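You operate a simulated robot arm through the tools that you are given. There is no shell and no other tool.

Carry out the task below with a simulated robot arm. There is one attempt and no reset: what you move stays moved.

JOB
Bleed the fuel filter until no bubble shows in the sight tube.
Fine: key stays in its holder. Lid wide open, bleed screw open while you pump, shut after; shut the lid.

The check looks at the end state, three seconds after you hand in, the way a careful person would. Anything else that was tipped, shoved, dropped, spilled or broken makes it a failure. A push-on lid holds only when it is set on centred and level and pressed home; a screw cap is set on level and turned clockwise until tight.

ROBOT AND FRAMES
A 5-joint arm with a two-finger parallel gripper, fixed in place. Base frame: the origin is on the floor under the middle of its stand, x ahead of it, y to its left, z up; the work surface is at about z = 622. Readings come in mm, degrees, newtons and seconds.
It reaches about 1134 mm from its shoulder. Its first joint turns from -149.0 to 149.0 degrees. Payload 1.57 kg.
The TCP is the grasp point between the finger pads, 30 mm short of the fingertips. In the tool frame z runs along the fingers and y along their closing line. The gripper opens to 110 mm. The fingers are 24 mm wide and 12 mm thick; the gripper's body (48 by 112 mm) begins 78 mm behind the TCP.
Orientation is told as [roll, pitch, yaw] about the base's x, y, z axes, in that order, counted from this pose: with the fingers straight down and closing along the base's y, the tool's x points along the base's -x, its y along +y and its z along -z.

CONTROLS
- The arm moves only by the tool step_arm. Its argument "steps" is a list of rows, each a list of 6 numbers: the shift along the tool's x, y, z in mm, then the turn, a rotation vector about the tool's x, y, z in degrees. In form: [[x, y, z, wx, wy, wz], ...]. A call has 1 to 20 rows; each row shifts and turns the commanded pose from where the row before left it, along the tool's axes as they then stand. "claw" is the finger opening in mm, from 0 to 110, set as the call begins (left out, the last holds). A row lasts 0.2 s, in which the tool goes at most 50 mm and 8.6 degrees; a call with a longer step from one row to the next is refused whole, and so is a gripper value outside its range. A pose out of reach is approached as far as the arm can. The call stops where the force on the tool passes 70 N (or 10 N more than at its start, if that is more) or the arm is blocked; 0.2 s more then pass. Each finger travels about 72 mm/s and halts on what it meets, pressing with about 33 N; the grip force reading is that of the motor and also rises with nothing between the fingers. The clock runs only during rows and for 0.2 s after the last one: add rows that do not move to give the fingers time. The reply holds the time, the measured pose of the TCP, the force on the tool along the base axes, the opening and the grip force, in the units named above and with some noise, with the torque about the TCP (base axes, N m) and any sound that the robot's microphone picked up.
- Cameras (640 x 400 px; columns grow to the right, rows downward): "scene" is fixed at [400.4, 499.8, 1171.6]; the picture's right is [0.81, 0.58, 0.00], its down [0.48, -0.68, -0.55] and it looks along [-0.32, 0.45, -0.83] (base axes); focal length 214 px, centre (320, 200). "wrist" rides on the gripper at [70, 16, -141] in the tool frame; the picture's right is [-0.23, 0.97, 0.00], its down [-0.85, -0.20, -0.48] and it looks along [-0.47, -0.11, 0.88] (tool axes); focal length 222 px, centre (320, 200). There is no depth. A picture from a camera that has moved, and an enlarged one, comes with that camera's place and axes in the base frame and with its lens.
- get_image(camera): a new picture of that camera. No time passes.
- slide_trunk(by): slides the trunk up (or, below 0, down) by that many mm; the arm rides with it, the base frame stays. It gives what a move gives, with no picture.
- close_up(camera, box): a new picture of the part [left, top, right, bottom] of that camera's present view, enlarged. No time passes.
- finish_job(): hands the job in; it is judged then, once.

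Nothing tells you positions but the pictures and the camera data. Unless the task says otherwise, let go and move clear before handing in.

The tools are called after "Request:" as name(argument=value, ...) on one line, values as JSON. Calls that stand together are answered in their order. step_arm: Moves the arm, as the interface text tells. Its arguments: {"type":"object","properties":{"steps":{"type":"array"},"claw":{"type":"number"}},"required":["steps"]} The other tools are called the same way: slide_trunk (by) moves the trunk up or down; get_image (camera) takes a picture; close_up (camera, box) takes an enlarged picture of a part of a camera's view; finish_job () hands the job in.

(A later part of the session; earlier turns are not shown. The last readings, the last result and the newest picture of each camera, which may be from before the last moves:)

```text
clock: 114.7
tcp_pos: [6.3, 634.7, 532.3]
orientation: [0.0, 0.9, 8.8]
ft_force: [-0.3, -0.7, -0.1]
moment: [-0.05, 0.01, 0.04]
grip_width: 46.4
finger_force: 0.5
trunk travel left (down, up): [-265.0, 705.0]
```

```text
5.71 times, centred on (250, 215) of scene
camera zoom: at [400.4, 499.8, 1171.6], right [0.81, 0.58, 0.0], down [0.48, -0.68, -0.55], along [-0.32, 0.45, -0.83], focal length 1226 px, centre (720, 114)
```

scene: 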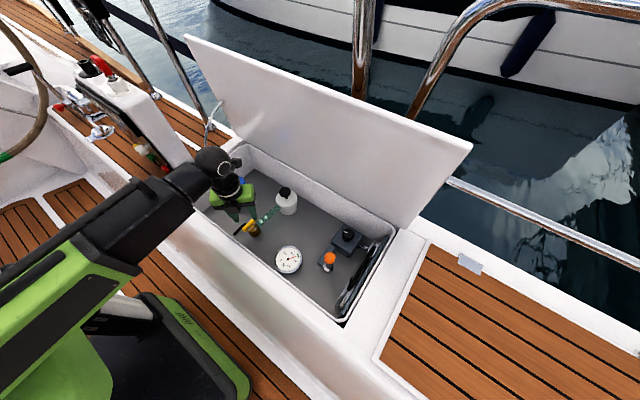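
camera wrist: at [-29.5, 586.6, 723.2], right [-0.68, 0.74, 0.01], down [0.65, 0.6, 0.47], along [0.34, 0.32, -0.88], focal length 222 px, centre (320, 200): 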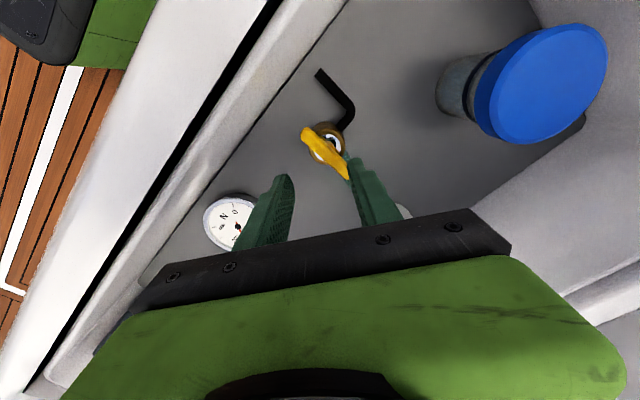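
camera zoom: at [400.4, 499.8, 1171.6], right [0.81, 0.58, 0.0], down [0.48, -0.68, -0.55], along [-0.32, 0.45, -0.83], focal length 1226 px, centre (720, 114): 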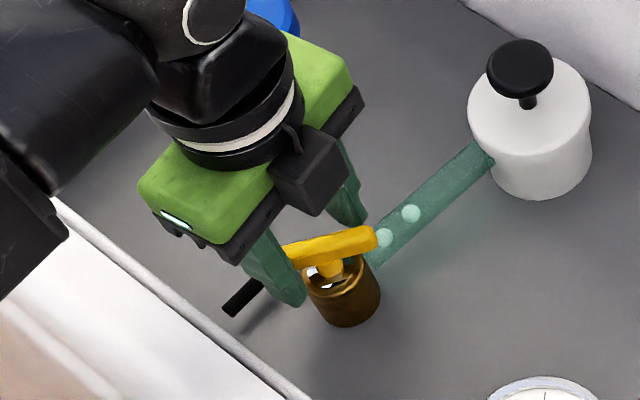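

Request:
step_arm(steps=[[0, 0, 0, 0, 0, 5], [0, 0, 0, 0, 0, 5], [0, 0, 0, 0, 0, 5], [0, 0, 0, 0, 0, 0]])

Request:
step_arm(steps=[[0, 0, 0, 0, 0, 5], [0, 0, 0, 0, 0, 5], [0, 0, 0, 0, 0, 5], [0, 0, 0, 0, 0, 0]])

Request:
step_arm(steps=[[0, 0, 0, 0, 0, 5], [0, 0, 0, 0, 0, 5], [0, 0, 0, 0, 0, 5], [0, 0, 0, 0, 0, 0]])

Request:
close_up(camera="wrist", box=[250, 90, 400, 220])

Request:
close_up(camera="scene", box=[220, 180, 280, 250])

```text
clock: 115.7
tcp_pos: [7.5, 635.3, 532.1]
orientation: [-0.2, 0.7, -6.2]
ft_force: [1.0, -0.6, 0.0]
moment: [0.02, 0.01, 0.02]
grip_width: 46.5
finger_force: 0.1
trunk travel left (down, up): [-265.0, 705.0]
```

```text
clock: 116.7
tcp_pos: [8.6, 633.8, 531.9]
orientation: [-0.4, 0.7, -21.3]
ft_force: [-0.4, -0.6, -0.4]
moment: [-0.01, -0.01, -0.02]
grip_width: 46.1
finger_force: 0.4
trunk travel left (down, up): [-265.0, 705.0]
```

```text
clock: 117.7
tcp_pos: [8.5, 634.0, 531.3]
orientation: [-0.6, 0.6, -36.4]
ft_force: [-0.2, -0.5, -0.2]
moment: [-0.01, 0.0, 0.02]
grip_width: 46.4
finger_force: 0.1
trunk travel left (down, up): [-265.0, 705.0]
```

```text
3.08 times, centred on (325, 155) of wrist
camera zoom: at [-37.7, 688.8, 673.9], right [0.76, 0.65, -0.01], down [0.58, -0.67, 0.47], along [0.3, -0.37, -0.88], focal length 684 px, centre (305, 338)
```

zoom: 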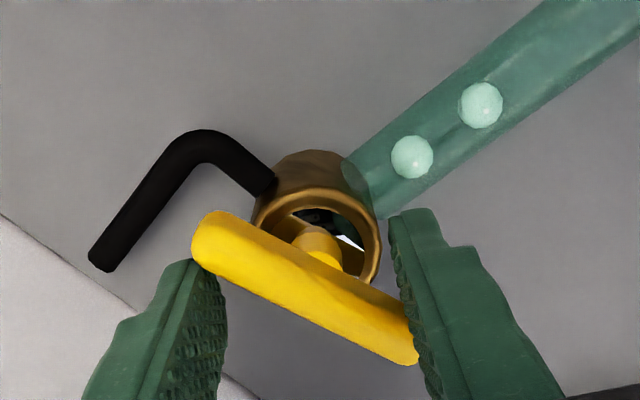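

```text
5.71 times, centred on (250, 215) of scene
camera zoom: at [400.4, 499.8, 1171.6], right [0.81, 0.58, 0.0], down [0.48, -0.68, -0.55], along [-0.32, 0.45, -0.83], focal length 1226 px, centre (720, 114)
```

zoom: 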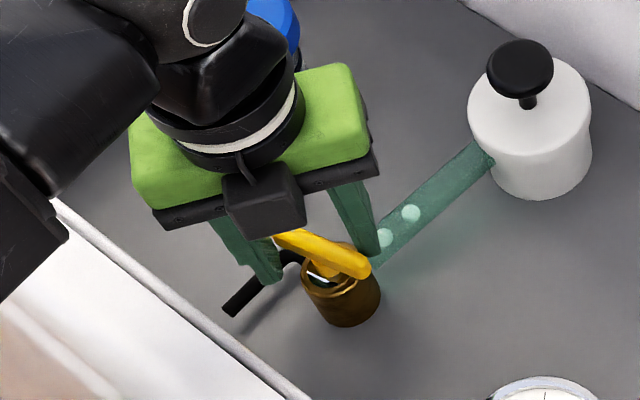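

The handle has turned ~85° clockwise with no resistance. I'll continue toward the roll limit and watch for a stop.

Request:
step_arm(steps=[[0, 0, 0, 0, 0, 5], [0, 0, 0, 0, 0, 5], [0, 0, 0, 0, 0, 5], [0, 0, 0, 0, 0, 0]])

Request:
step_arm(steps=[[0, 0, 0, 0, 0, 5], [0, 0, 0, 0, 0, 5], [0, 0, 0, 0, 0, 5], [0, 0, 0, 0, 0, 0]])

Request:
close_up(camera="wrist", box=[250, 90, 400, 220])

Request:
close_up(camera="scene", box=[220, 180, 280, 250])

```text
clock: 118.7
tcp_pos: [7.3, 635.3, 531.6]
orientation: [-0.7, 0.6, -51.3]
ft_force: [-8.1, 15.4, 1.0]
moment: [0.28, 0.12, 0.45]
grip_width: 49.6
finger_force: 2.1
trunk travel left (down, up): [-265.0, 705.0]
```

```text
clock: 119.8
tcp_pos: [6.4, 640.0, 530.9]
orientation: [-0.7, 1.3, -66.1]
ft_force: [-6.2, 11.8, 2.2]
moment: [0.12, 0.41, 0.59]
grip_width: 59.5
finger_force: 7.7
trunk travel left (down, up): [-265.0, 705.0]
stopped in row 4: the force on the tool passed its limit at 71 N (the readings are from after the stop); the commanded pose is now the measured one
```

```text
3.08 times, centred on (325, 155) of wrist
camera zoom: at [-6.4, 707.1, 674.5], right [0.98, 0.19, -0.02], down [0.17, -0.87, 0.46], along [0.07, -0.45, -0.89], focal length 684 px, centre (305, 338)
```

zoom: 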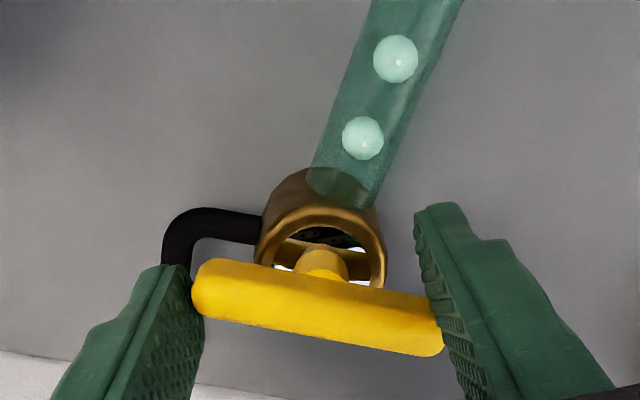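

```text
5.71 times, centred on (250, 215) of scene
camera zoom: at [400.4, 499.8, 1171.6], right [0.81, 0.58, 0.0], down [0.48, -0.68, -0.55], along [-0.32, 0.45, -0.83], focal length 1226 px, centre (720, 114)
```

zoom: 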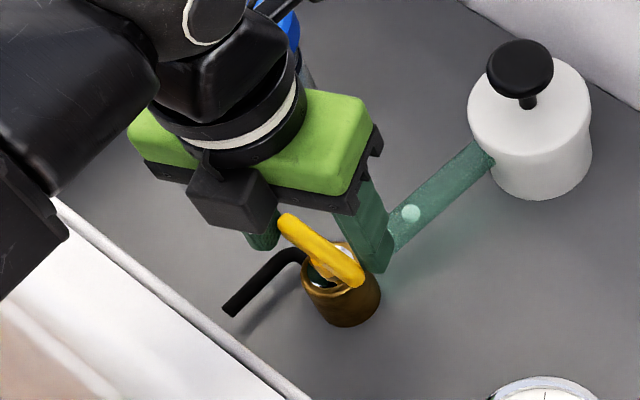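

The handle stopped at about 90° clockwise (now along x), so it is a quarter-turn. I'll lift off without disturbing it and make one test pump stroke while watching the bubbles, to learn which position is open.

Request:
step_arm(steps=[[0, 0, 0, 0, 0, -4], [0, 0, 0, 0, 0, 0], [0, 0, 0, 0, 0, 0]], claw=62)

Request:
slide_trunk(by=80)

Request:
get_image(camera="wrist")

Request:
close_up(camera="scene", box=[220, 160, 310, 250])

```text
clock: 120.6
tcp_pos: [6.7, 638.9, 531.4]
orientation: [-0.5, 1.3, -62.2]
ft_force: [0.1, -0.6, 0.7]
moment: [0.04, 0.03, 0.01]
grip_width: 61.9
finger_force: 0.1
trunk travel left (down, up): [-265.0, 705.0]
```

```text
clock: 121.8
tcp_pos: [6.0, 638.4, 611.5]
orientation: [-0.6, 1.3, -62.2]
ft_force: [-0.4, -0.5, 0.1]
moment: [-0.04, -0.02, 0.0]
grip_width: 61.8
finger_force: 0.0
trunk travel left (down, up): [-345.0, 625.0]
```

```text
taken
camera wrist: at [-10.5, 705.7, 754.8], right [0.97, 0.25, -0.01], down [0.23, -0.86, 0.46], along [0.1, -0.45, -0.89], focal length 222 px, centre (320, 200)
```

wrist: 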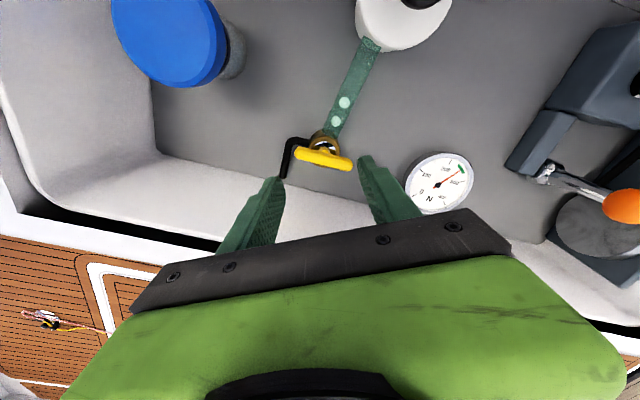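

```text
4.44 times, centred on (265, 205) of scene
camera zoom: at [400.4, 499.8, 1171.6], right [0.81, 0.58, 0.0], down [0.48, -0.68, -0.55], along [-0.32, 0.45, -0.83], focal length 953 px, centre (564, 178)
```

zoom: 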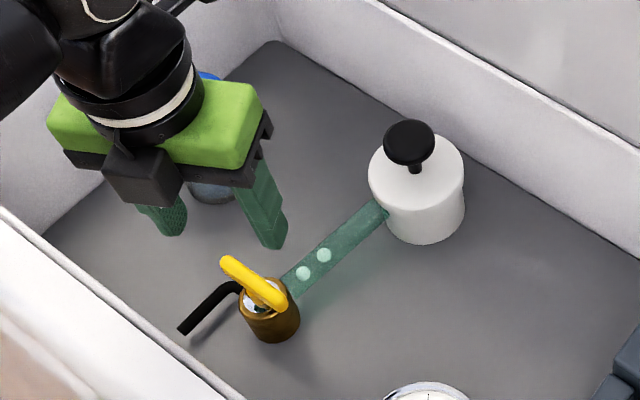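

Handle is now across the tube and both bubbles are still in place. I'll raise, close the fingers, turn to yaw 90 and look at the pump button before pressing it.

Request:
slide_trunk(by=90)

Request:
step_arm(steps=[[0, 0, 0, 0, 0, -8], [0, 0, 0, 0, 0, -8], [0, 0, 0, 0, 0, -8], [0, 0, 0, 0, 0, -8], [0, 0, 0, 0, 0, -8], [0, 0, 0, 0, 0, -8], [0, 0, 0, 0, 0, -8], [0, 0, 0, 0, 0, -8], [0, 0, 0, 0, 0, -8], [0, 0, 0, 0, 0, -8], [0, 0, 0, 0, 0, -8], [0, 0, 0, 0, 0, -8], [0, 0, 0, 0, 0, -8], [0, 0, 0, 0, 0, -8], [0, 0, 0, 0, 0, -8], [0, 0, 0, 0, 0, -8], [0, 0, 0, 0, 0, -8], [0, 0, 0, 0, 0, -8], [0, 0, 0, 0, 0, -8], [0, 0, 0, 0, 0, 0]], claw=0)

Request:
get_image(camera="wrist")

Request:
get_image(camera="scene")

```text
clock: 123.0
tcp_pos: [6.6, 638.6, 702.6]
orientation: [-0.6, 1.3, -62.3]
ft_force: [0.0, 0.7, 0.2]
moment: [0.03, 0.0, -0.01]
grip_width: 62.1
finger_force: 0.1
trunk travel left (down, up): [-435.0, 535.0]
```

```text
clock: 127.2
tcp_pos: [6.5, 639.0, 701.3]
orientation: [1.2, -0.9, 89.9]
ft_force: [-0.1, 1.0, -0.4]
moment: [-0.02, -0.01, 0.0]
grip_width: 0.3
finger_force: 21.5
trunk travel left (down, up): [-435.0, 535.0]
```

```text
taken
camera wrist: at [-8.9, 566.9, 842.6], right [-0.97, 0.23, 0.02], down [0.21, 0.85, 0.49], along [0.09, 0.48, -0.87], focal length 222 px, centre (320, 200)
```

wrist: 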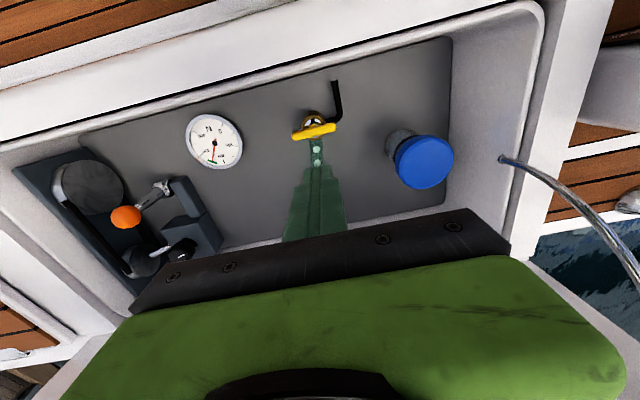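

```text
taken
```

scene: 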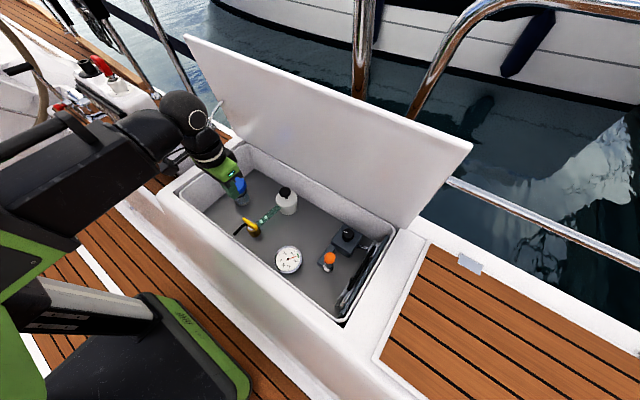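

Request:
step_arm(steps=[[-40, -10, 0, 0, 0, 0], [-40, -10, 0, 0, 0, 0], [-40, -10, 0, 0, 0, 0], [0, 0, 0, 0, -5, 0], [0, 0, 0, 0, -5, 0], [0, 0, 0, 0, -5, 0], [0, 0, 0, 0, 0, 0]])

Request:
get_image(camera="wrist")

Request:
close_up(camera="scene", box=[200, 120, 330, 250])

```text
clock: 128.8
tcp_pos: [36.5, 758.4, 710.9]
orientation: [1.1, -15.9, 89.4]
ft_force: [0.4, -1.0, 0.6]
moment: [-0.03, -0.01, 0.02]
grip_width: 0.1
finger_force: 21.4
out of reach, approached as far as the arm can: row 6
trunk travel left (down, up): [-435.0, 535.0]
```

```text
taken
camera wrist: at [21.4, 652.7, 828.3], right [-0.97, 0.22, 0.08], down [0.21, 0.69, 0.69], along [0.1, 0.69, -0.72], focal length 222 px, centre (320, 200)
```

wrist: 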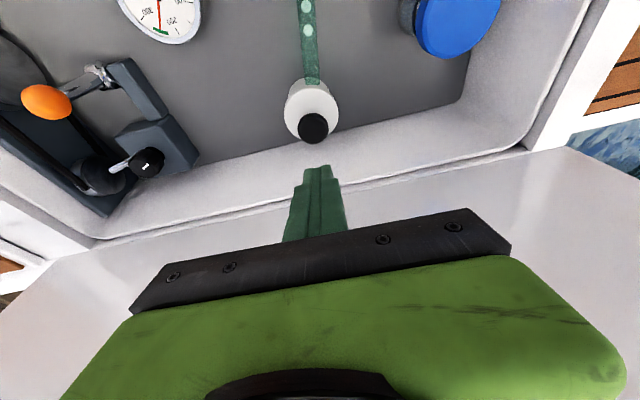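

```text
3.08 times, centred on (265, 185) of scene
camera zoom: at [400.4, 499.8, 1171.6], right [0.81, 0.58, 0.0], down [0.48, -0.68, -0.55], along [-0.32, 0.45, -0.83], focal length 660 px, centre (489, 246)
```

zoom: 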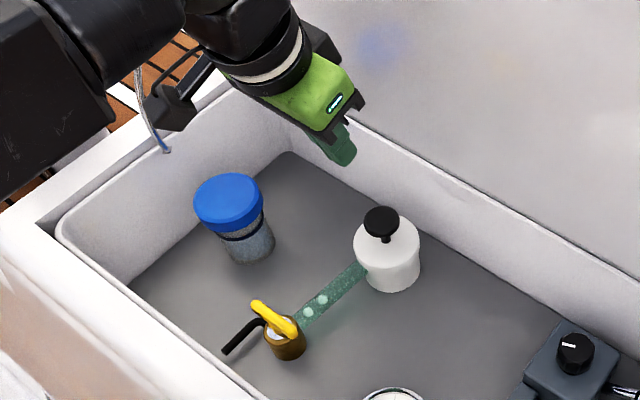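

The pump button top is at about (38.7, 791, 547). I'll position the tilted fingertip over it and lower.

Request:
step_arm(steps=[[-17.3, -1.1, 5, 0, 0, 0], [-17.3, -1.1, 5, 0, 0, 0], [0, 0, 0, 0, 0, 0]])

Request:
slide_trunk(by=-112)

Request:
get_image(camera="wrist")

Request:
close_up(camera="scene", box=[230, 150, 310, 230])

```text
clock: 129.7
tcp_pos: [40.5, 794.7, 711.4]
orientation: [1.2, -15.8, 89.6]
ft_force: [0.2, -0.1, 0.3]
moment: [0.0, 0.0, -0.01]
grip_width: 0.0
finger_force: 21.2
trunk travel left (down, up): [-435.0, 535.0]
```

```text
clock: 131.1
tcp_pos: [41.1, 793.3, 599.1]
orientation: [1.1, -15.9, 89.6]
ft_force: [-0.3, 1.3, 0.2]
moment: [-0.02, 0.03, 0.03]
grip_width: 0.2
finger_force: 21.4
trunk travel left (down, up): [-323.0, 647.0]
```

```text
taken
camera wrist: at [25.1, 689.1, 716.3], right [-0.97, 0.22, 0.08], down [0.22, 0.69, 0.69], along [0.1, 0.69, -0.72], focal length 222 px, centre (320, 200)
```

wrist: 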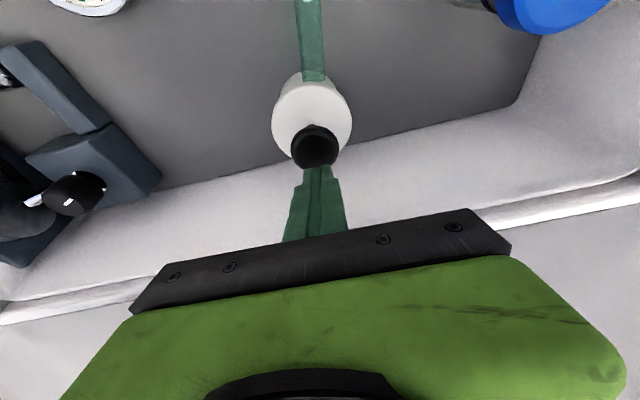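

```text
5.00 times, centred on (270, 190) of scene
camera zoom: at [400.4, 499.8, 1171.6], right [0.81, 0.58, 0.0], down [0.48, -0.68, -0.55], along [-0.32, 0.45, -0.83], focal length 1072 px, centre (570, 250)
```

zoom: 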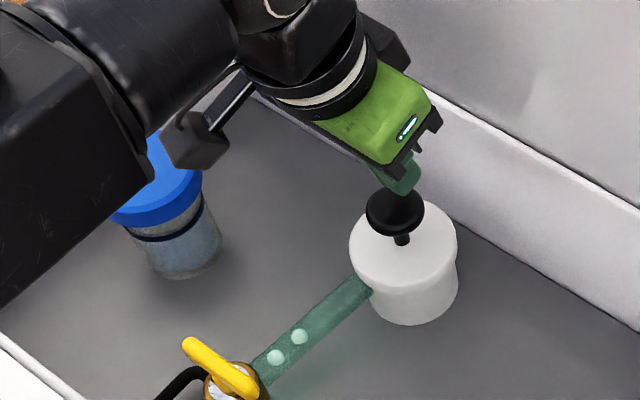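

Request:
step_arm(steps=[[0, 2.3, 0, 0, 0, 0], [0, 0, 0, 0, 0, 0]])

Request:
slide_trunk(by=-16)

Request:
slide_trunk(by=-6)

Request:
close_up(camera="scene", box=[230, 150, 310, 230])

Request:
close_up(camera="wrist", box=[240, 40, 400, 220])

```text
clock: 131.7
tcp_pos: [38.6, 794.2, 598.8]
orientation: [1.1, -15.9, 89.5]
ft_force: [-1.1, 1.1, 1.1]
moment: [-0.02, 0.0, 0.03]
grip_width: 0.2
finger_force: 20.9
trunk travel left (down, up): [-323.0, 647.0]
```

```text
clock: 132.3
tcp_pos: [38.0, 795.1, 582.5]
orientation: [1.2, -15.9, 89.5]
ft_force: [-0.1, 0.1, 0.7]
moment: [-0.03, 0.0, -0.01]
grip_width: 0.1
finger_force: 21.2
trunk travel left (down, up): [-307.0, 663.0]
```

```text
clock: 132.9
tcp_pos: [37.3, 794.6, 578.1]
orientation: [1.2, -15.8, 89.5]
ft_force: [-0.8, 1.0, 2.5]
moment: [0.01, 0.02, 0.01]
grip_width: 0.0
finger_force: 21.5
trunk travel left (down, up): [-301.0, 669.0]
```

```text
5.00 times, centred on (270, 190) of scene
camera zoom: at [400.4, 499.8, 1171.6], right [0.81, 0.58, 0.0], down [0.48, -0.68, -0.55], along [-0.32, 0.45, -0.83], focal length 1072 px, centre (570, 250)
```

zoom: 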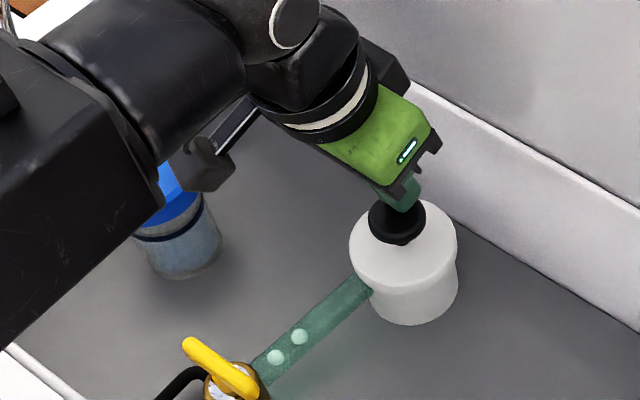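

```text
2.22 times, centred on (320, 130) of wrist
camera zoom: at [22.1, 688.6, 694.3], right [-0.97, 0.22, 0.08], down [0.22, 0.69, 0.69], along [0.1, 0.69, -0.72], focal length 494 px, centre (320, 356)
```

zoom: 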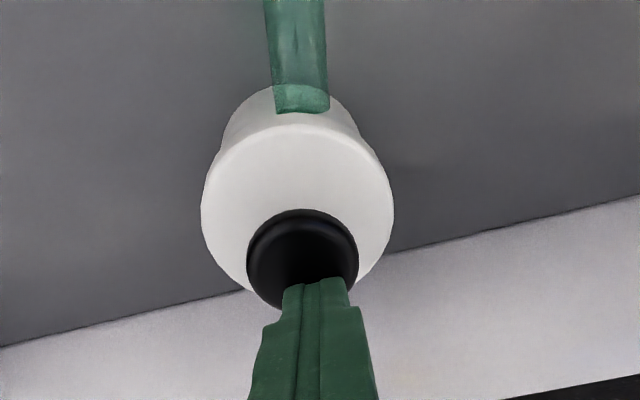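

The fingertip is on the button (Fz≈2.5 N) and it is already partly depressed. Pressing on through the stroke.

Request:
slide_trunk(by=-5)

Request:
slide_trunk(by=-4)

Request:
slide_trunk(by=-3)

Request:
close_up(camera="scene", box=[230, 150, 310, 230])

Request:
close_up(camera="wrist", box=[240, 40, 400, 220])

```text
clock: 133.4
tcp_pos: [37.7, 794.3, 572.6]
orientation: [1.1, -15.9, 89.4]
ft_force: [-0.5, 0.6, 3.4]
moment: [-0.02, 0.02, -0.01]
grip_width: 0.1
finger_force: 21.3
trunk travel left (down, up): [-296.0, 674.0]
```

```text
clock: 133.9
tcp_pos: [37.6, 794.4, 567.7]
orientation: [1.0, -15.9, 89.5]
ft_force: [-0.4, 0.6, 4.0]
moment: [0.04, 0.01, -0.02]
grip_width: 0.0
finger_force: 21.3
trunk travel left (down, up): [-292.0, 678.0]
```

```text
clock: 134.4
tcp_pos: [37.4, 794.0, 567.0]
orientation: [1.2, -16.1, 89.6]
ft_force: [0.3, 3.9, 15.1]
moment: [0.07, -0.04, 0.0]
grip_width: 0.0
finger_force: 21.8
trunk travel left (down, up): [-289.0, 681.0]
```

```text
5.00 times, centred on (270, 190) of scene
camera zoom: at [400.4, 499.8, 1171.6], right [0.81, 0.58, 0.0], down [0.48, -0.68, -0.55], along [-0.32, 0.45, -0.83], focal length 1072 px, centre (570, 250)
```

zoom: 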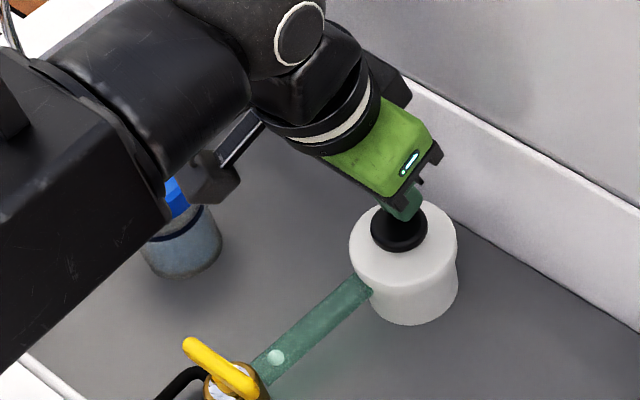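

```text
2.22 times, centred on (320, 130) of wrist
camera zoom: at [22.1, 688.2, 683.1], right [-0.97, 0.22, 0.08], down [0.22, 0.69, 0.69], along [0.1, 0.69, -0.72], focal length 494 px, centre (320, 356)
```

zoom: 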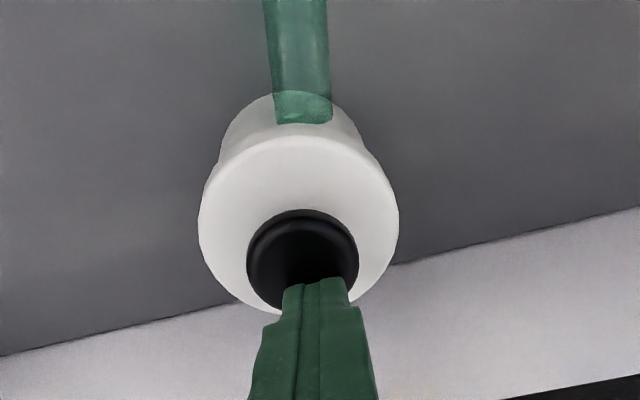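

One bubble is gone after the stroke, so this handle position (across the tube) is the open one, and the original position (along the tube) is shut. I'll let the button rise and pump again.

Request:
slide_trunk(by=25)

Request:
close_up(camera="scene", box=[230, 150, 310, 230])

```text
clock: 135.2
tcp_pos: [37.2, 794.7, 589.8]
orientation: [1.1, -15.9, 89.6]
ft_force: [-0.5, -0.5, -0.4]
moment: [-0.01, -0.01, 0.03]
grip_width: 0.0
finger_force: 21.2
trunk travel left (down, up): [-314.0, 656.0]
```

```text
5.00 times, centred on (270, 190) of scene
camera zoom: at [400.4, 499.8, 1171.6], right [0.81, 0.58, 0.0], down [0.48, -0.68, -0.55], along [-0.32, 0.45, -0.83], focal length 1072 px, centre (570, 250)
```

zoom: 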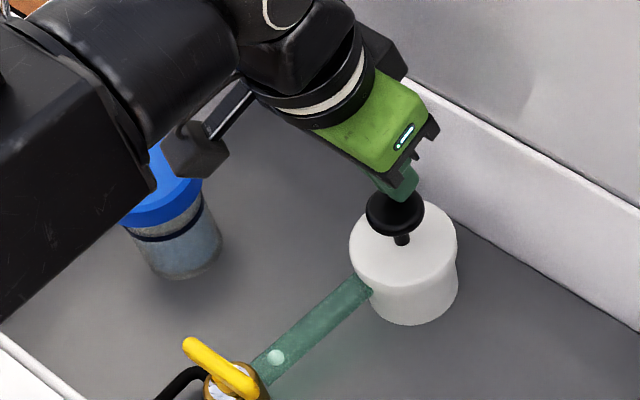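

Button has popped back up and one bubble remains. Second stroke.

Request:
slide_trunk(by=-18)

Request:
slide_trunk(by=-6)

Request:
close_up(camera="scene", box=[230, 150, 310, 230])

Request:
slide_trunk(by=25)

Request:
close_up(camera="scene", box=[230, 150, 310, 230])

```text
clock: 135.8
tcp_pos: [36.8, 794.0, 572.9]
orientation: [1.1, -15.9, 89.5]
ft_force: [-0.2, -1.4, 2.4]
moment: [-0.07, -0.01, 0.0]
grip_width: 0.0
finger_force: 20.9
trunk travel left (down, up): [-296.0, 674.0]
```

```text
clock: 136.4
tcp_pos: [37.8, 795.1, 567.6]
orientation: [1.2, -16.0, 89.5]
ft_force: [-0.2, 0.3, 7.4]
moment: [0.0, -0.01, 0.02]
grip_width: 0.2
finger_force: 21.0
trunk travel left (down, up): [-290.0, 680.0]
```

```text
5.00 times, centred on (270, 190) of scene
camera zoom: at [400.4, 499.8, 1171.6], right [0.81, 0.58, 0.0], down [0.48, -0.68, -0.55], along [-0.32, 0.45, -0.83], focal length 1072 px, centre (570, 250)
```

zoom: 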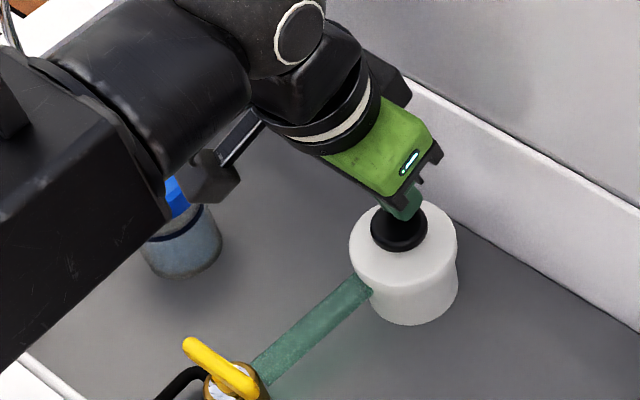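

```text
clock: 137.1
tcp_pos: [37.0, 793.8, 591.2]
orientation: [1.2, -15.9, 89.4]
ft_force: [0.9, -0.4, 1.4]
moment: [-0.01, 0.02, -0.01]
grip_width: 0.2
finger_force: 21.4
trunk travel left (down, up): [-315.0, 655.0]
```

```text
5.00 times, centred on (270, 190) of scene
camera zoom: at [400.4, 499.8, 1171.6], right [0.81, 0.58, 0.0], down [0.48, -0.68, -0.55], along [-0.32, 0.45, -0.83], focal length 1072 px, centre (570, 250)
```

zoom: 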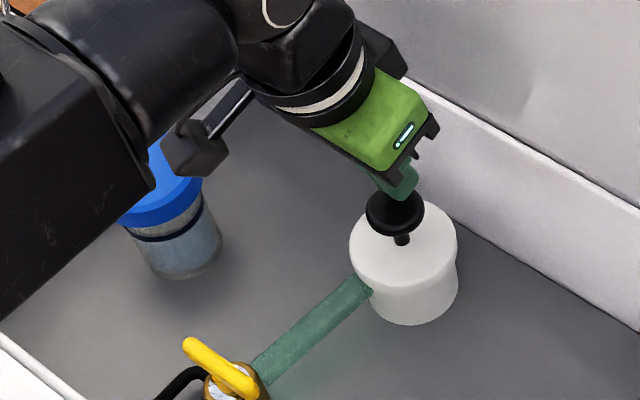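

No bubble shows now. I'll check the tube along its full length with close-ups.

Request:
close_up(camera="scene", box=[255, 200, 285, 230])

Request:
slide_trunk(by=110)

Request:
step_arm(steps=[[36, 0, -10, 0, 0, 0], [36, 0, -10, 0, 0, 0], [36, 0, -10, 0, 0, 0], [0, 0, 0, 0, 5, 0], [0, 0, 0, 0, 5, 0], [0, 0, 0, 0, 5, 0], [0, 0, 0, 0, 0, 0]])

Request:
get_image(camera="wrist")

Request:
close_up(camera="scene", box=[225, 170, 310, 245])

```text
13.33 times, centred on (270, 215) of scene
camera zoom: at [400.4, 499.8, 1171.6], right [0.81, 0.58, 0.0], down [0.48, -0.68, -0.55], along [-0.32, 0.45, -0.83], focal length 2860 px, centre (987, 0)
```

zoom: 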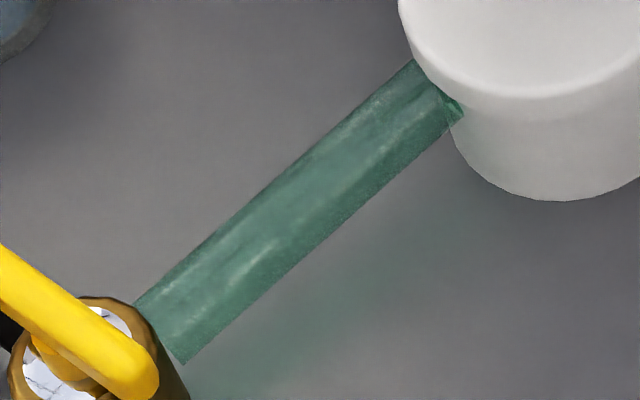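

```text
clock: 138.5
tcp_pos: [37.9, 794.2, 699.9]
orientation: [1.1, -15.9, 89.5]
ft_force: [-0.4, -0.1, 0.1]
moment: [0.01, 0.01, -0.01]
grip_width: 0.0
finger_force: 21.2
trunk travel left (down, up): [-425.0, 545.0]
```

```text
clock: 140.1
tcp_pos: [37.7, 682.1, 692.3]
orientation: [1.1, -0.9, 89.9]
ft_force: [-0.3, -0.2, -0.4]
moment: [-0.01, 0.01, 0.0]
grip_width: 0.0
finger_force: 21.5
out of reach, approached as far as the arm can: row 4, 5
trunk travel left (down, up): [-425.0, 545.0]
```

```text
taken
camera wrist: at [22.3, 610.9, 832.6], right [-0.97, 0.23, 0.02], down [0.21, 0.85, 0.49], along [0.09, 0.48, -0.87], focal length 222 px, centre (320, 200)
```

wrist: 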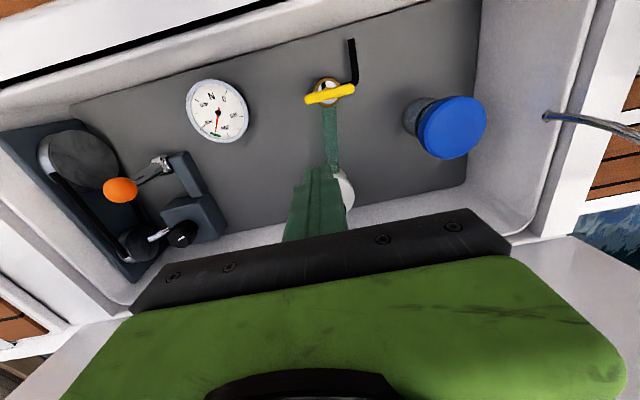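

```text
5.33 times, centred on (268, 208) of scene
camera zoom: at [400.4, 499.8, 1171.6], right [0.81, 0.58, 0.0], down [0.48, -0.68, -0.55], along [-0.32, 0.45, -0.83], focal length 1144 px, centre (600, 160)
```

zoom: 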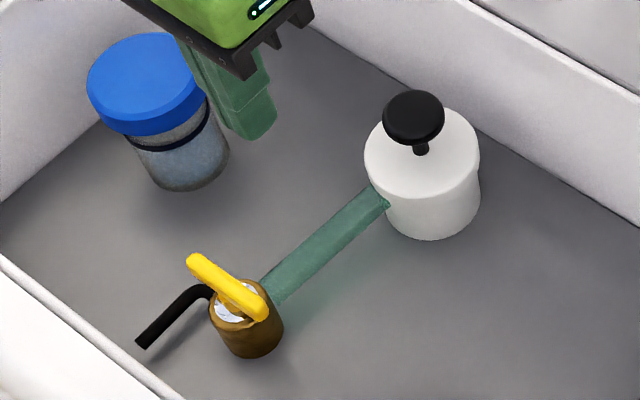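

The tube is clear. Next I'll shut the bleed screw by turning it back counter-clockwise 90°. First I'll check in free space that the tool can yaw far enough (to ~150°) for that stroke.

Request:
step_arm(steps=[[0, 0, 0, 0, 0, -8], [0, 0, 0, 0, 0, -8], [0, 0, 0, 0, 0, -8], [0, 0, 0, 0, 0, -8], [0, 0, 0, 0, 0, -8], [0, 0, 0, 0, 0, -8], [0, 0, 0, 0, 0, -8], [0, 0, 0, 0, 0, 0]])

```text
clock: 141.9
tcp_pos: [36.5, 683.5, 691.7]
orientation: [-0.1, -1.3, 145.9]
ft_force: [-0.1, -0.2, 0.7]
moment: [-0.03, 0.03, 0.01]
grip_width: 0.0
finger_force: 22.3
trunk travel left (down, up): [-425.0, 545.0]
```

Yaw 146 is reachable. I'll now swing to yaw ~32, open to 46 mm, center over the screw axis and check alignment before lowering.

Request:
step_arm(steps=[[0, 0, 0, 0, 0, 8], [0, 0, 0, 0, 0, 8], [0, 0, 0, 0, 0, 8], [0, 0, 0, 0, 0, 8], [0, 0, 0, 0, 0, 8], [0, 0, 0, 0, 0, 8], [0, 0, 0, 0, 0, 8], [0, 0, 0, 0, 0, 8], [0, 0, 0, 0, 0, 8], [0, 0, 0, 0, 0, 8], [0, 0, 0, 0, 0, 8], [0, 0, 0, 0, 0, 8], [0, 0, 0, 0, 0, 8], [0, 0, 0, 0, 0, 8], [0, 0, 0, 0, 0, 2], [24.7, -13.2, 0, 0, 0, 0], [24.7, -13.2, 0, 0, 0, 0], [0, 0, 0, 0, 0, 0], [0, 0, 0, 0, 0, 0]], claw=46)

Request:
slide_trunk(by=-110)

Request:
close_up(camera="wrist", box=[240, 80, 400, 220])

Request:
close_up(camera="scene", box=[220, 180, 280, 250])

```text
clock: 145.9
tcp_pos: [8.6, 635.3, 691.8]
orientation: [1.4, 0.5, 31.8]
ft_force: [1.6, -0.3, 0.7]
moment: [0.04, 0.0, -0.03]
grip_width: 45.9
finger_force: 0.1
trunk travel left (down, up): [-425.0, 545.0]
```

```text
clock: 147.3
tcp_pos: [7.9, 634.7, 581.4]
orientation: [1.4, 0.5, 31.8]
ft_force: [0.9, 0.0, 0.5]
moment: [0.02, 0.0, 0.01]
grip_width: 45.9
finger_force: 0.0
trunk travel left (down, up): [-315.0, 655.0]
```

```text
2.86 times, centred on (320, 150) of wrist
camera zoom: at [-58.1, 610.0, 724.4], right [-0.32, 0.95, 0.02], down [0.84, 0.27, 0.47], along [0.44, 0.17, -0.88], focal length 635 px, centre (320, 343)
```

zoom: 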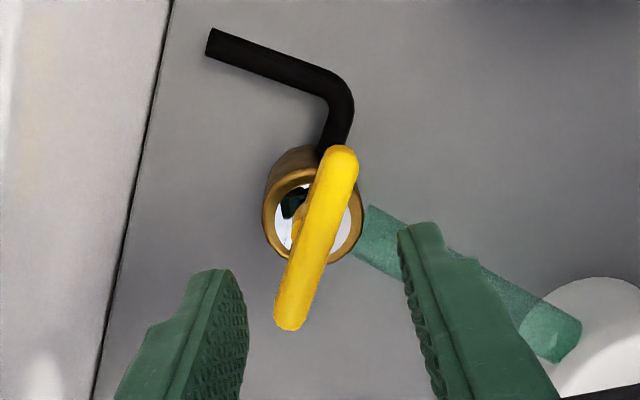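

```text
5.71 times, centred on (250, 215) of scene
camera zoom: at [400.4, 499.8, 1171.6], right [0.81, 0.58, 0.0], down [0.48, -0.68, -0.55], along [-0.32, 0.45, -0.83], focal length 1226 px, centre (720, 114)
```

zoom: 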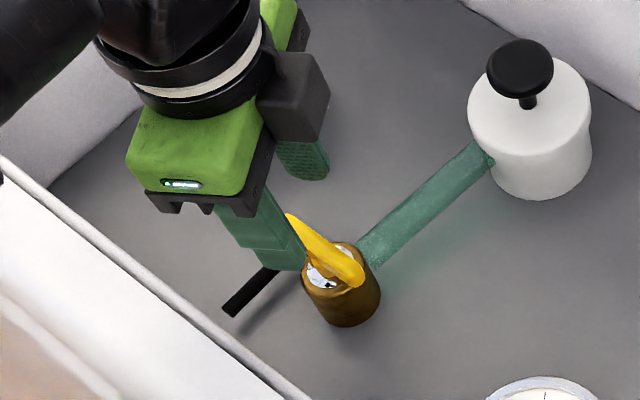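

Alignment is good, with the bar lying along x between the fingers. I'll lower and turn counter-clockwise in small batches, watching the torque.

Request:
slide_trunk(by=-50)

Request:
step_arm(steps=[[0, 0, 0, 0, 0, -6], [0, 0, 0, 0, 0, -6], [0, 0, 0, 0, 0, -6], [0, 0, 0, 0, 0, -6], [0, 0, 0, 0, 0, 0]])

Request:
step_arm(steps=[[0, 0, 0, 0, 0, -6], [0, 0, 0, 0, 0, -6], [0, 0, 0, 0, 0, -6], [0, 0, 0, 0, 0, -6], [0, 0, 0, 0, 0, 0]])

Request:
close_up(camera="wrist", box=[240, 80, 400, 220])

Request:
close_up(camera="scene", box=[220, 180, 280, 250])

```text
clock: 148.2
tcp_pos: [8.5, 636.1, 531.9]
orientation: [1.3, 0.5, 31.7]
ft_force: [0.8, -0.3, -1.4]
moment: [-0.02, 0.02, -0.02]
grip_width: 45.6
finger_force: 0.0
trunk travel left (down, up): [-265.0, 705.0]
```

```text
clock: 149.4
tcp_pos: [7.8, 635.1, 531.8]
orientation: [1.4, 0.0, 55.8]
ft_force: [0.8, 1.8, 0.1]
moment: [0.01, 0.0, -0.07]
grip_width: 46.4
finger_force: 0.1
trunk travel left (down, up): [-265.0, 705.0]
```

```text
clock: 150.6
tcp_pos: [7.4, 635.4, 533.3]
orientation: [1.1, -0.7, 79.9]
ft_force: [0.3, -0.2, -0.4]
moment: [-0.01, -0.02, -0.03]
grip_width: 46.4
finger_force: 0.4
trunk travel left (down, up): [-265.0, 705.0]
```

```text
2.86 times, centred on (320, 150) of wrist
camera zoom: at [-18.4, 566.8, 672.9], right [-0.92, 0.39, 0.02], down [0.36, 0.8, 0.48], along [0.17, 0.45, -0.87], focal length 635 px, centre (320, 343)
```

zoom: 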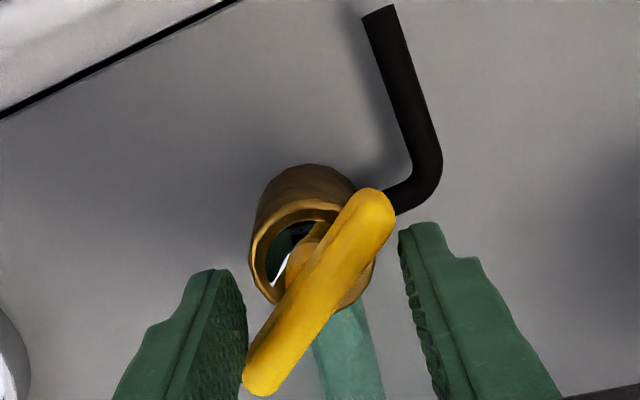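

```text
5.71 times, centred on (250, 215) of scene
camera zoom: at [400.4, 499.8, 1171.6], right [0.81, 0.58, 0.0], down [0.48, -0.68, -0.55], along [-0.32, 0.45, -0.83], focal length 1226 px, centre (720, 114)
```

zoom: 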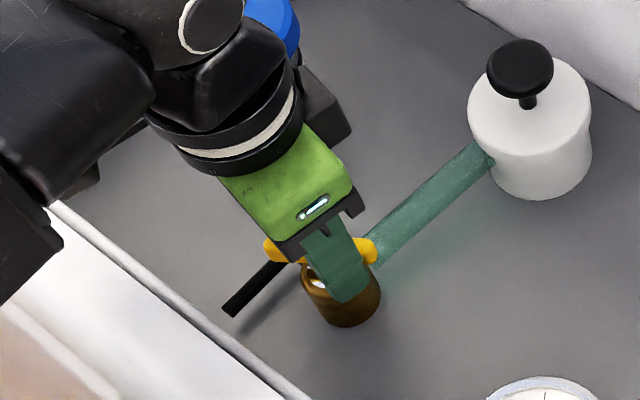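

The handle is turning back freely. Continuing counter-clockwise toward the shut stop.

Request:
step_arm(steps=[[0, 0, 0, 0, 0, -6], [0, 0, 0, 0, 0, -6], [0, 0, 0, 0, 0, -6], [0, 0, 0, 0, 0, -6], [0, 0, 0, 0, 0, 0]])

Request:
step_arm(steps=[[0, 0, 0, 0, 0, -6], [0, 0, 0, 0, 0, -6], [0, 0, 0, 0, 0, -6], [0, 0, 0, 0, 0, -6], [0, 0, 0, 0, 0, 0]])

Request:
close_up(camera="wrist", box=[240, 80, 400, 220])

Request:
close_up(camera="scene", box=[220, 180, 280, 250])

```text
clock: 151.8
tcp_pos: [9.7, 634.5, 532.0]
orientation: [1.0, -1.2, 103.9]
ft_force: [0.5, 0.0, 0.1]
moment: [-0.01, -0.02, 0.04]
grip_width: 46.3
finger_force: 0.2
trunk travel left (down, up): [-265.0, 705.0]
```

```text
clock: 153.0
tcp_pos: [9.1, 634.9, 532.3]
orientation: [0.2, -1.3, 127.9]
ft_force: [0.4, -0.1, -0.5]
moment: [0.03, -0.02, -0.02]
grip_width: 46.3
finger_force: 0.1
trunk travel left (down, up): [-265.0, 705.0]
```

```text
2.86 times, centred on (320, 150) of wrist
camera zoom: at [40.2, 567.3, 671.8], right [-0.91, -0.42, 0.01], down [-0.36, 0.79, 0.5], along [-0.22, 0.45, -0.87], focal length 635 px, centre (320, 343)
```

zoom: 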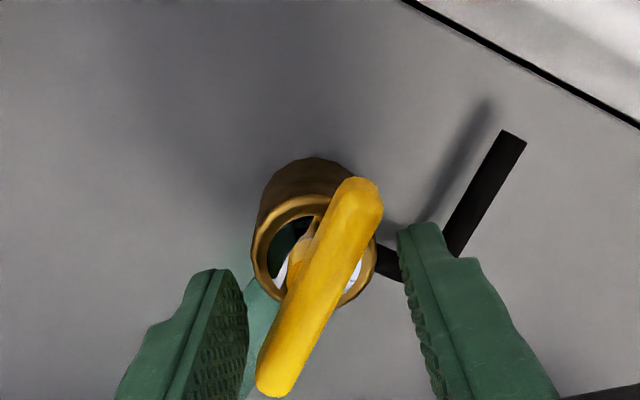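

```text
5.71 times, centred on (250, 215) of scene
camera zoom: at [400.4, 499.8, 1171.6], right [0.81, 0.58, 0.0], down [0.48, -0.68, -0.55], along [-0.32, 0.45, -0.83], focal length 1226 px, centre (720, 114)
```

zoom: 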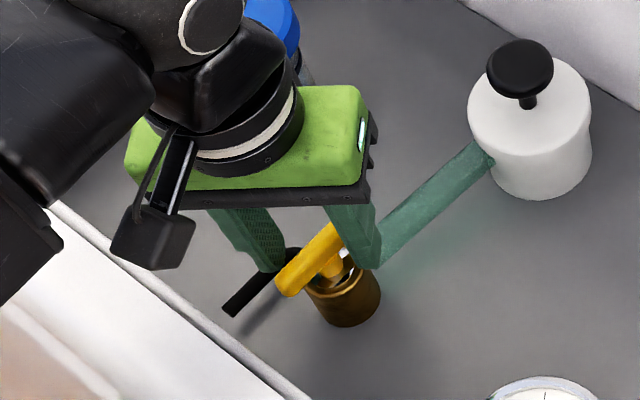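

The handle is back along the tube. I'll press it lightly against the shut stop.

Request:
step_arm(steps=[[0, 0, 0, 0, 0, -5], [0, 0, 0, 0, 0, -4], [0, 0, 0, 0, 0, 0], [0, 0, 0, 0, 0, 0]])

Request:
step_arm(steps=[[0, 0, 0, 0, 0, -3], [0, 0, 0, 0, 0, 0], [0, 0, 0, 0, 0, 0]])

Request:
close_up(camera="wrist", box=[240, 80, 400, 220])

```text
clock: 154.0
tcp_pos: [9.3, 635.4, 532.4]
orientation: [0.1, -1.4, 136.8]
ft_force: [7.6, -3.1, -0.6]
moment: [-0.12, -0.21, -0.21]
grip_width: 48.0
finger_force: 1.4
trunk travel left (down, up): [-265.0, 705.0]
```

```text
clock: 154.8
tcp_pos: [8.8, 634.4, 532.3]
orientation: [0.0, -1.4, 139.8]
ft_force: [16.0, -6.3, -0.4]
moment: [-0.24, -0.43, -0.49]
grip_width: 49.8
finger_force: 2.2
trunk travel left (down, up): [-265.0, 705.0]
```

```text
2.86 times, centred on (320, 150) of wrist
camera zoom: at [53.4, 575.4, 671.8], right [-0.8, -0.6, 0.01], down [-0.51, 0.7, 0.5], along [-0.3, 0.4, -0.87], focal length 635 px, centre (320, 343)
```

zoom: 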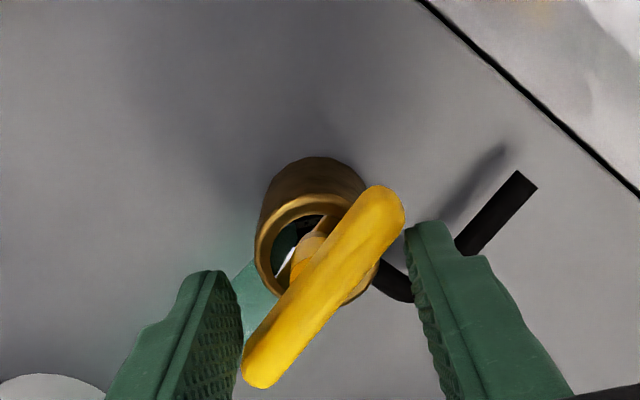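

It is against the stop (torque rising). I'll give a slight further nip, then open the fingers to release and back off without dragging it.

Request:
step_arm(steps=[[0, 0, 0, 0, 0, -3], [0, 0, 0, 0, 0, 0]])

Request:
step_arm(steps=[[0, 0, 0, 0, 0, 3], [0, 0, 0, 0, 0, 5], [0, 0, 0, 0, 0, 5], [0, 0, 0, 0, 0, 0], [0, 0, 0, 0, 0, 0]], claw=56)

Request:
slide_trunk(by=60)

Request:
close_up(camera="wrist", box=[240, 80, 400, 220])

Request:
close_up(camera="scene", box=[220, 170, 300, 250])

```text
clock: 155.4
tcp_pos: [10.5, 635.6, 533.4]
orientation: [-0.1, -1.3, 142.8]
ft_force: [25.8, -13.3, -2.0]
moment: [-0.42, -0.69, -0.82]
grip_width: 51.1
finger_force: 2.9
trunk travel left (down, up): [-265.0, 705.0]
```

```text
clock: 156.6
tcp_pos: [8.2, 635.3, 532.3]
orientation: [0.4, -1.3, 129.8]
ft_force: [-0.3, -0.3, 0.2]
moment: [-0.01, -0.02, 0.02]
grip_width: 55.8
finger_force: 0.1
trunk travel left (down, up): [-265.0, 705.0]
```

```text
clock: 157.6
tcp_pos: [7.0, 634.6, 591.9]
orientation: [0.2, -1.4, 129.8]
ft_force: [0.8, 0.1, -0.8]
moment: [0.04, -0.01, -0.02]
grip_width: 56.0
finger_force: 0.0
trunk travel left (down, up): [-325.0, 645.0]
```

```text
2.86 times, centred on (320, 150) of wrist
camera zoom: at [41.3, 568.7, 731.7], right [-0.89, -0.45, 0.01], down [-0.38, 0.78, 0.5], along [-0.23, 0.44, -0.87], focal length 635 px, centre (320, 343)
```

zoom: 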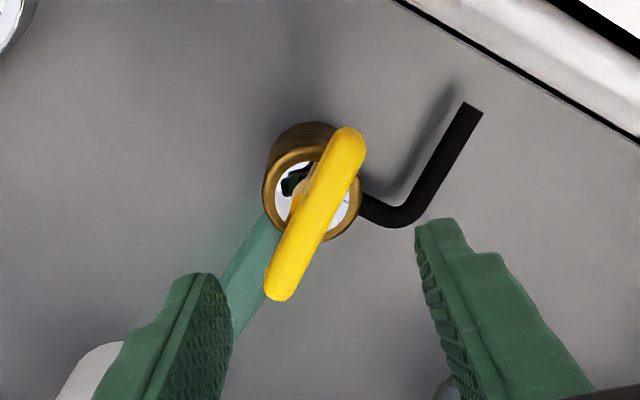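

```text
5.00 times, centred on (260, 210) of scene
camera zoom: at [400.4, 499.8, 1171.6], right [0.81, 0.58, 0.0], down [0.48, -0.68, -0.55], along [-0.32, 0.45, -0.83], focal length 1072 px, centre (620, 150)
```

zoom: 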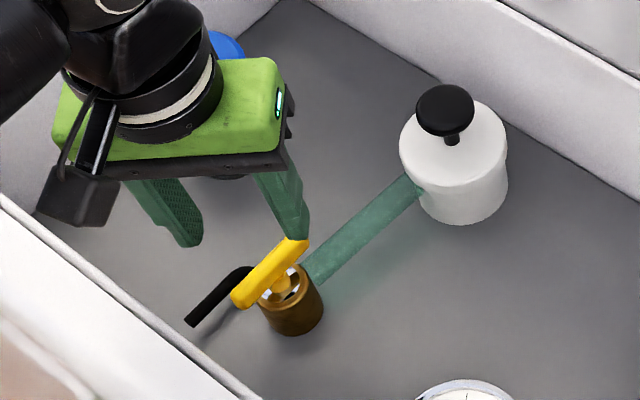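

The bleed handle is back at its original shut position and the tube shows no bubble. Next is the lid: I'll close the fingers, raise, and go back to the tilted yaw-90 pose to reach over the lid's edge, left of the handle, and push it closed from the sea side.

Request:
step_arm(steps=[[0, 0, 0, 0, 0, 8], [0, 0, 0, 0, 0, 8], [0, 0, 0, 0, 0, 8], [0, 0, 0, 0, 0, 8], [0, 0, 0, 0, 0, 8], [0, 0, 0, 0, 0, 0]], claw=0)

Request:
slide_trunk(by=390)

Request:
get_image(camera="wrist")

Request:
get_image(camera="scene")

```text
clock: 159.0
tcp_pos: [7.3, 635.3, 591.4]
orientation: [1.1, -0.9, 89.7]
ft_force: [-0.5, -0.4, 0.3]
moment: [0.03, -0.01, -0.02]
grip_width: 0.2
finger_force: 21.6
trunk travel left (down, up): [-325.0, 645.0]
```

```text
clock: 162.8
tcp_pos: [6.8, 634.6, 981.7]
orientation: [1.1, -1.0, 89.8]
ft_force: [-0.2, 0.7, 0.4]
moment: [0.0, 0.03, 0.05]
grip_width: 0.2
finger_force: 21.4
trunk travel left (down, up): [-715.0, 255.0]
```

```text
taken
camera wrist: at [-8.0, 563.0, 1122.5], right [-0.97, 0.23, 0.02], down [0.21, 0.85, 0.49], along [0.09, 0.48, -0.87], focal length 222 px, centre (320, 200)
```

wrist: 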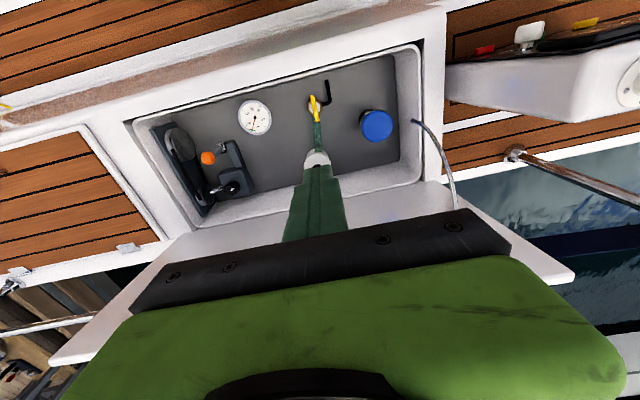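

```text
taken
```

scene: 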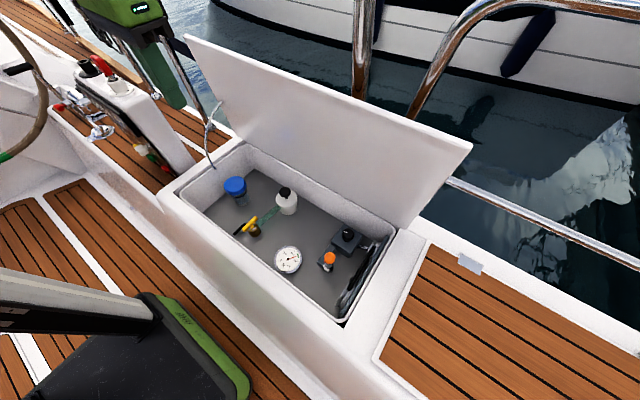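

Before closing the lid I'll take one last careful look at the whole filter assembly.

Request:
close_up(camera="wrist", box=[270, 70, 400, 180])

Request:
close_up(camera="scene", box=[225, 170, 305, 245])

Request:
close_up(camera="scene", box=[260, 210, 410, 320])

```text
3.64 times, centred on (335, 125) of wrist
camera zoom: at [-8.0, 563.0, 1122.5], right [-0.97, 0.23, 0.02], down [0.21, 0.85, 0.49], along [0.09, 0.48, -0.87], focal length 808 px, centre (266, 473)
```

zoom: 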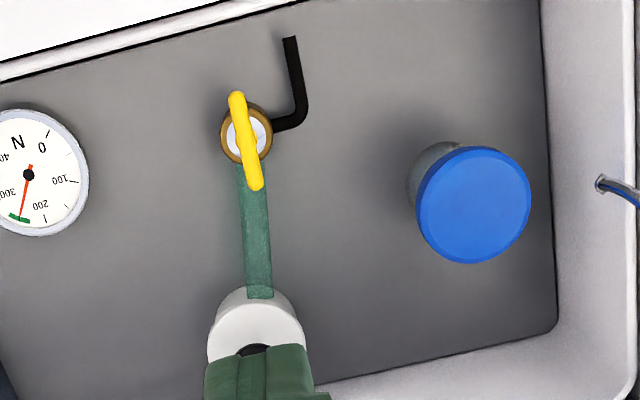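

```text
5.33 times, centred on (265, 208) of scene
camera zoom: at [400.4, 499.8, 1171.6], right [0.81, 0.58, 0.0], down [0.48, -0.68, -0.55], along [-0.32, 0.45, -0.83], focal length 1144 px, centre (613, 160)
```

zoom: 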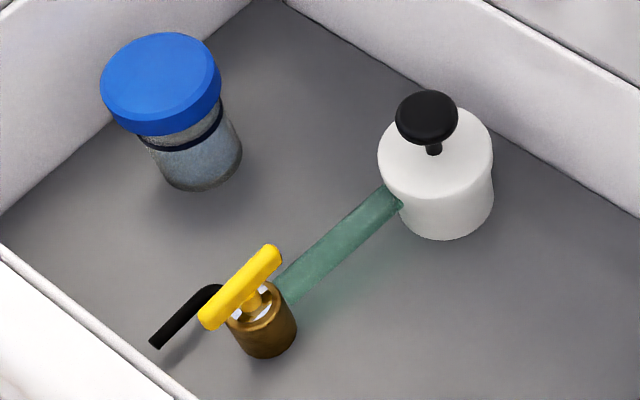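

```text
3.64 times, centred on (335, 265) of scene
camera zoom: at [400.4, 499.8, 1171.6], right [0.81, 0.58, 0.0], down [0.48, -0.68, -0.55], along [-0.32, 0.45, -0.83], focal length 780 px, centre (266, -36)
```

zoom: 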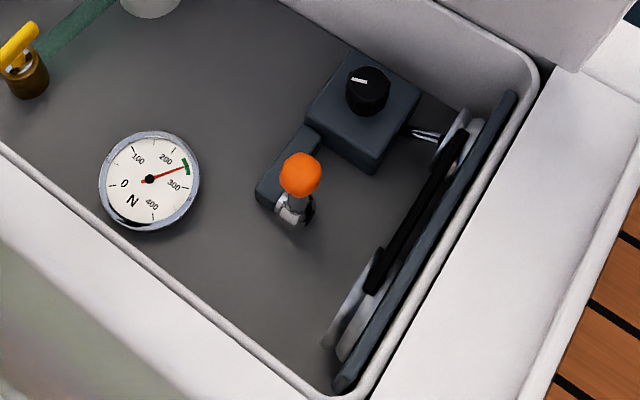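

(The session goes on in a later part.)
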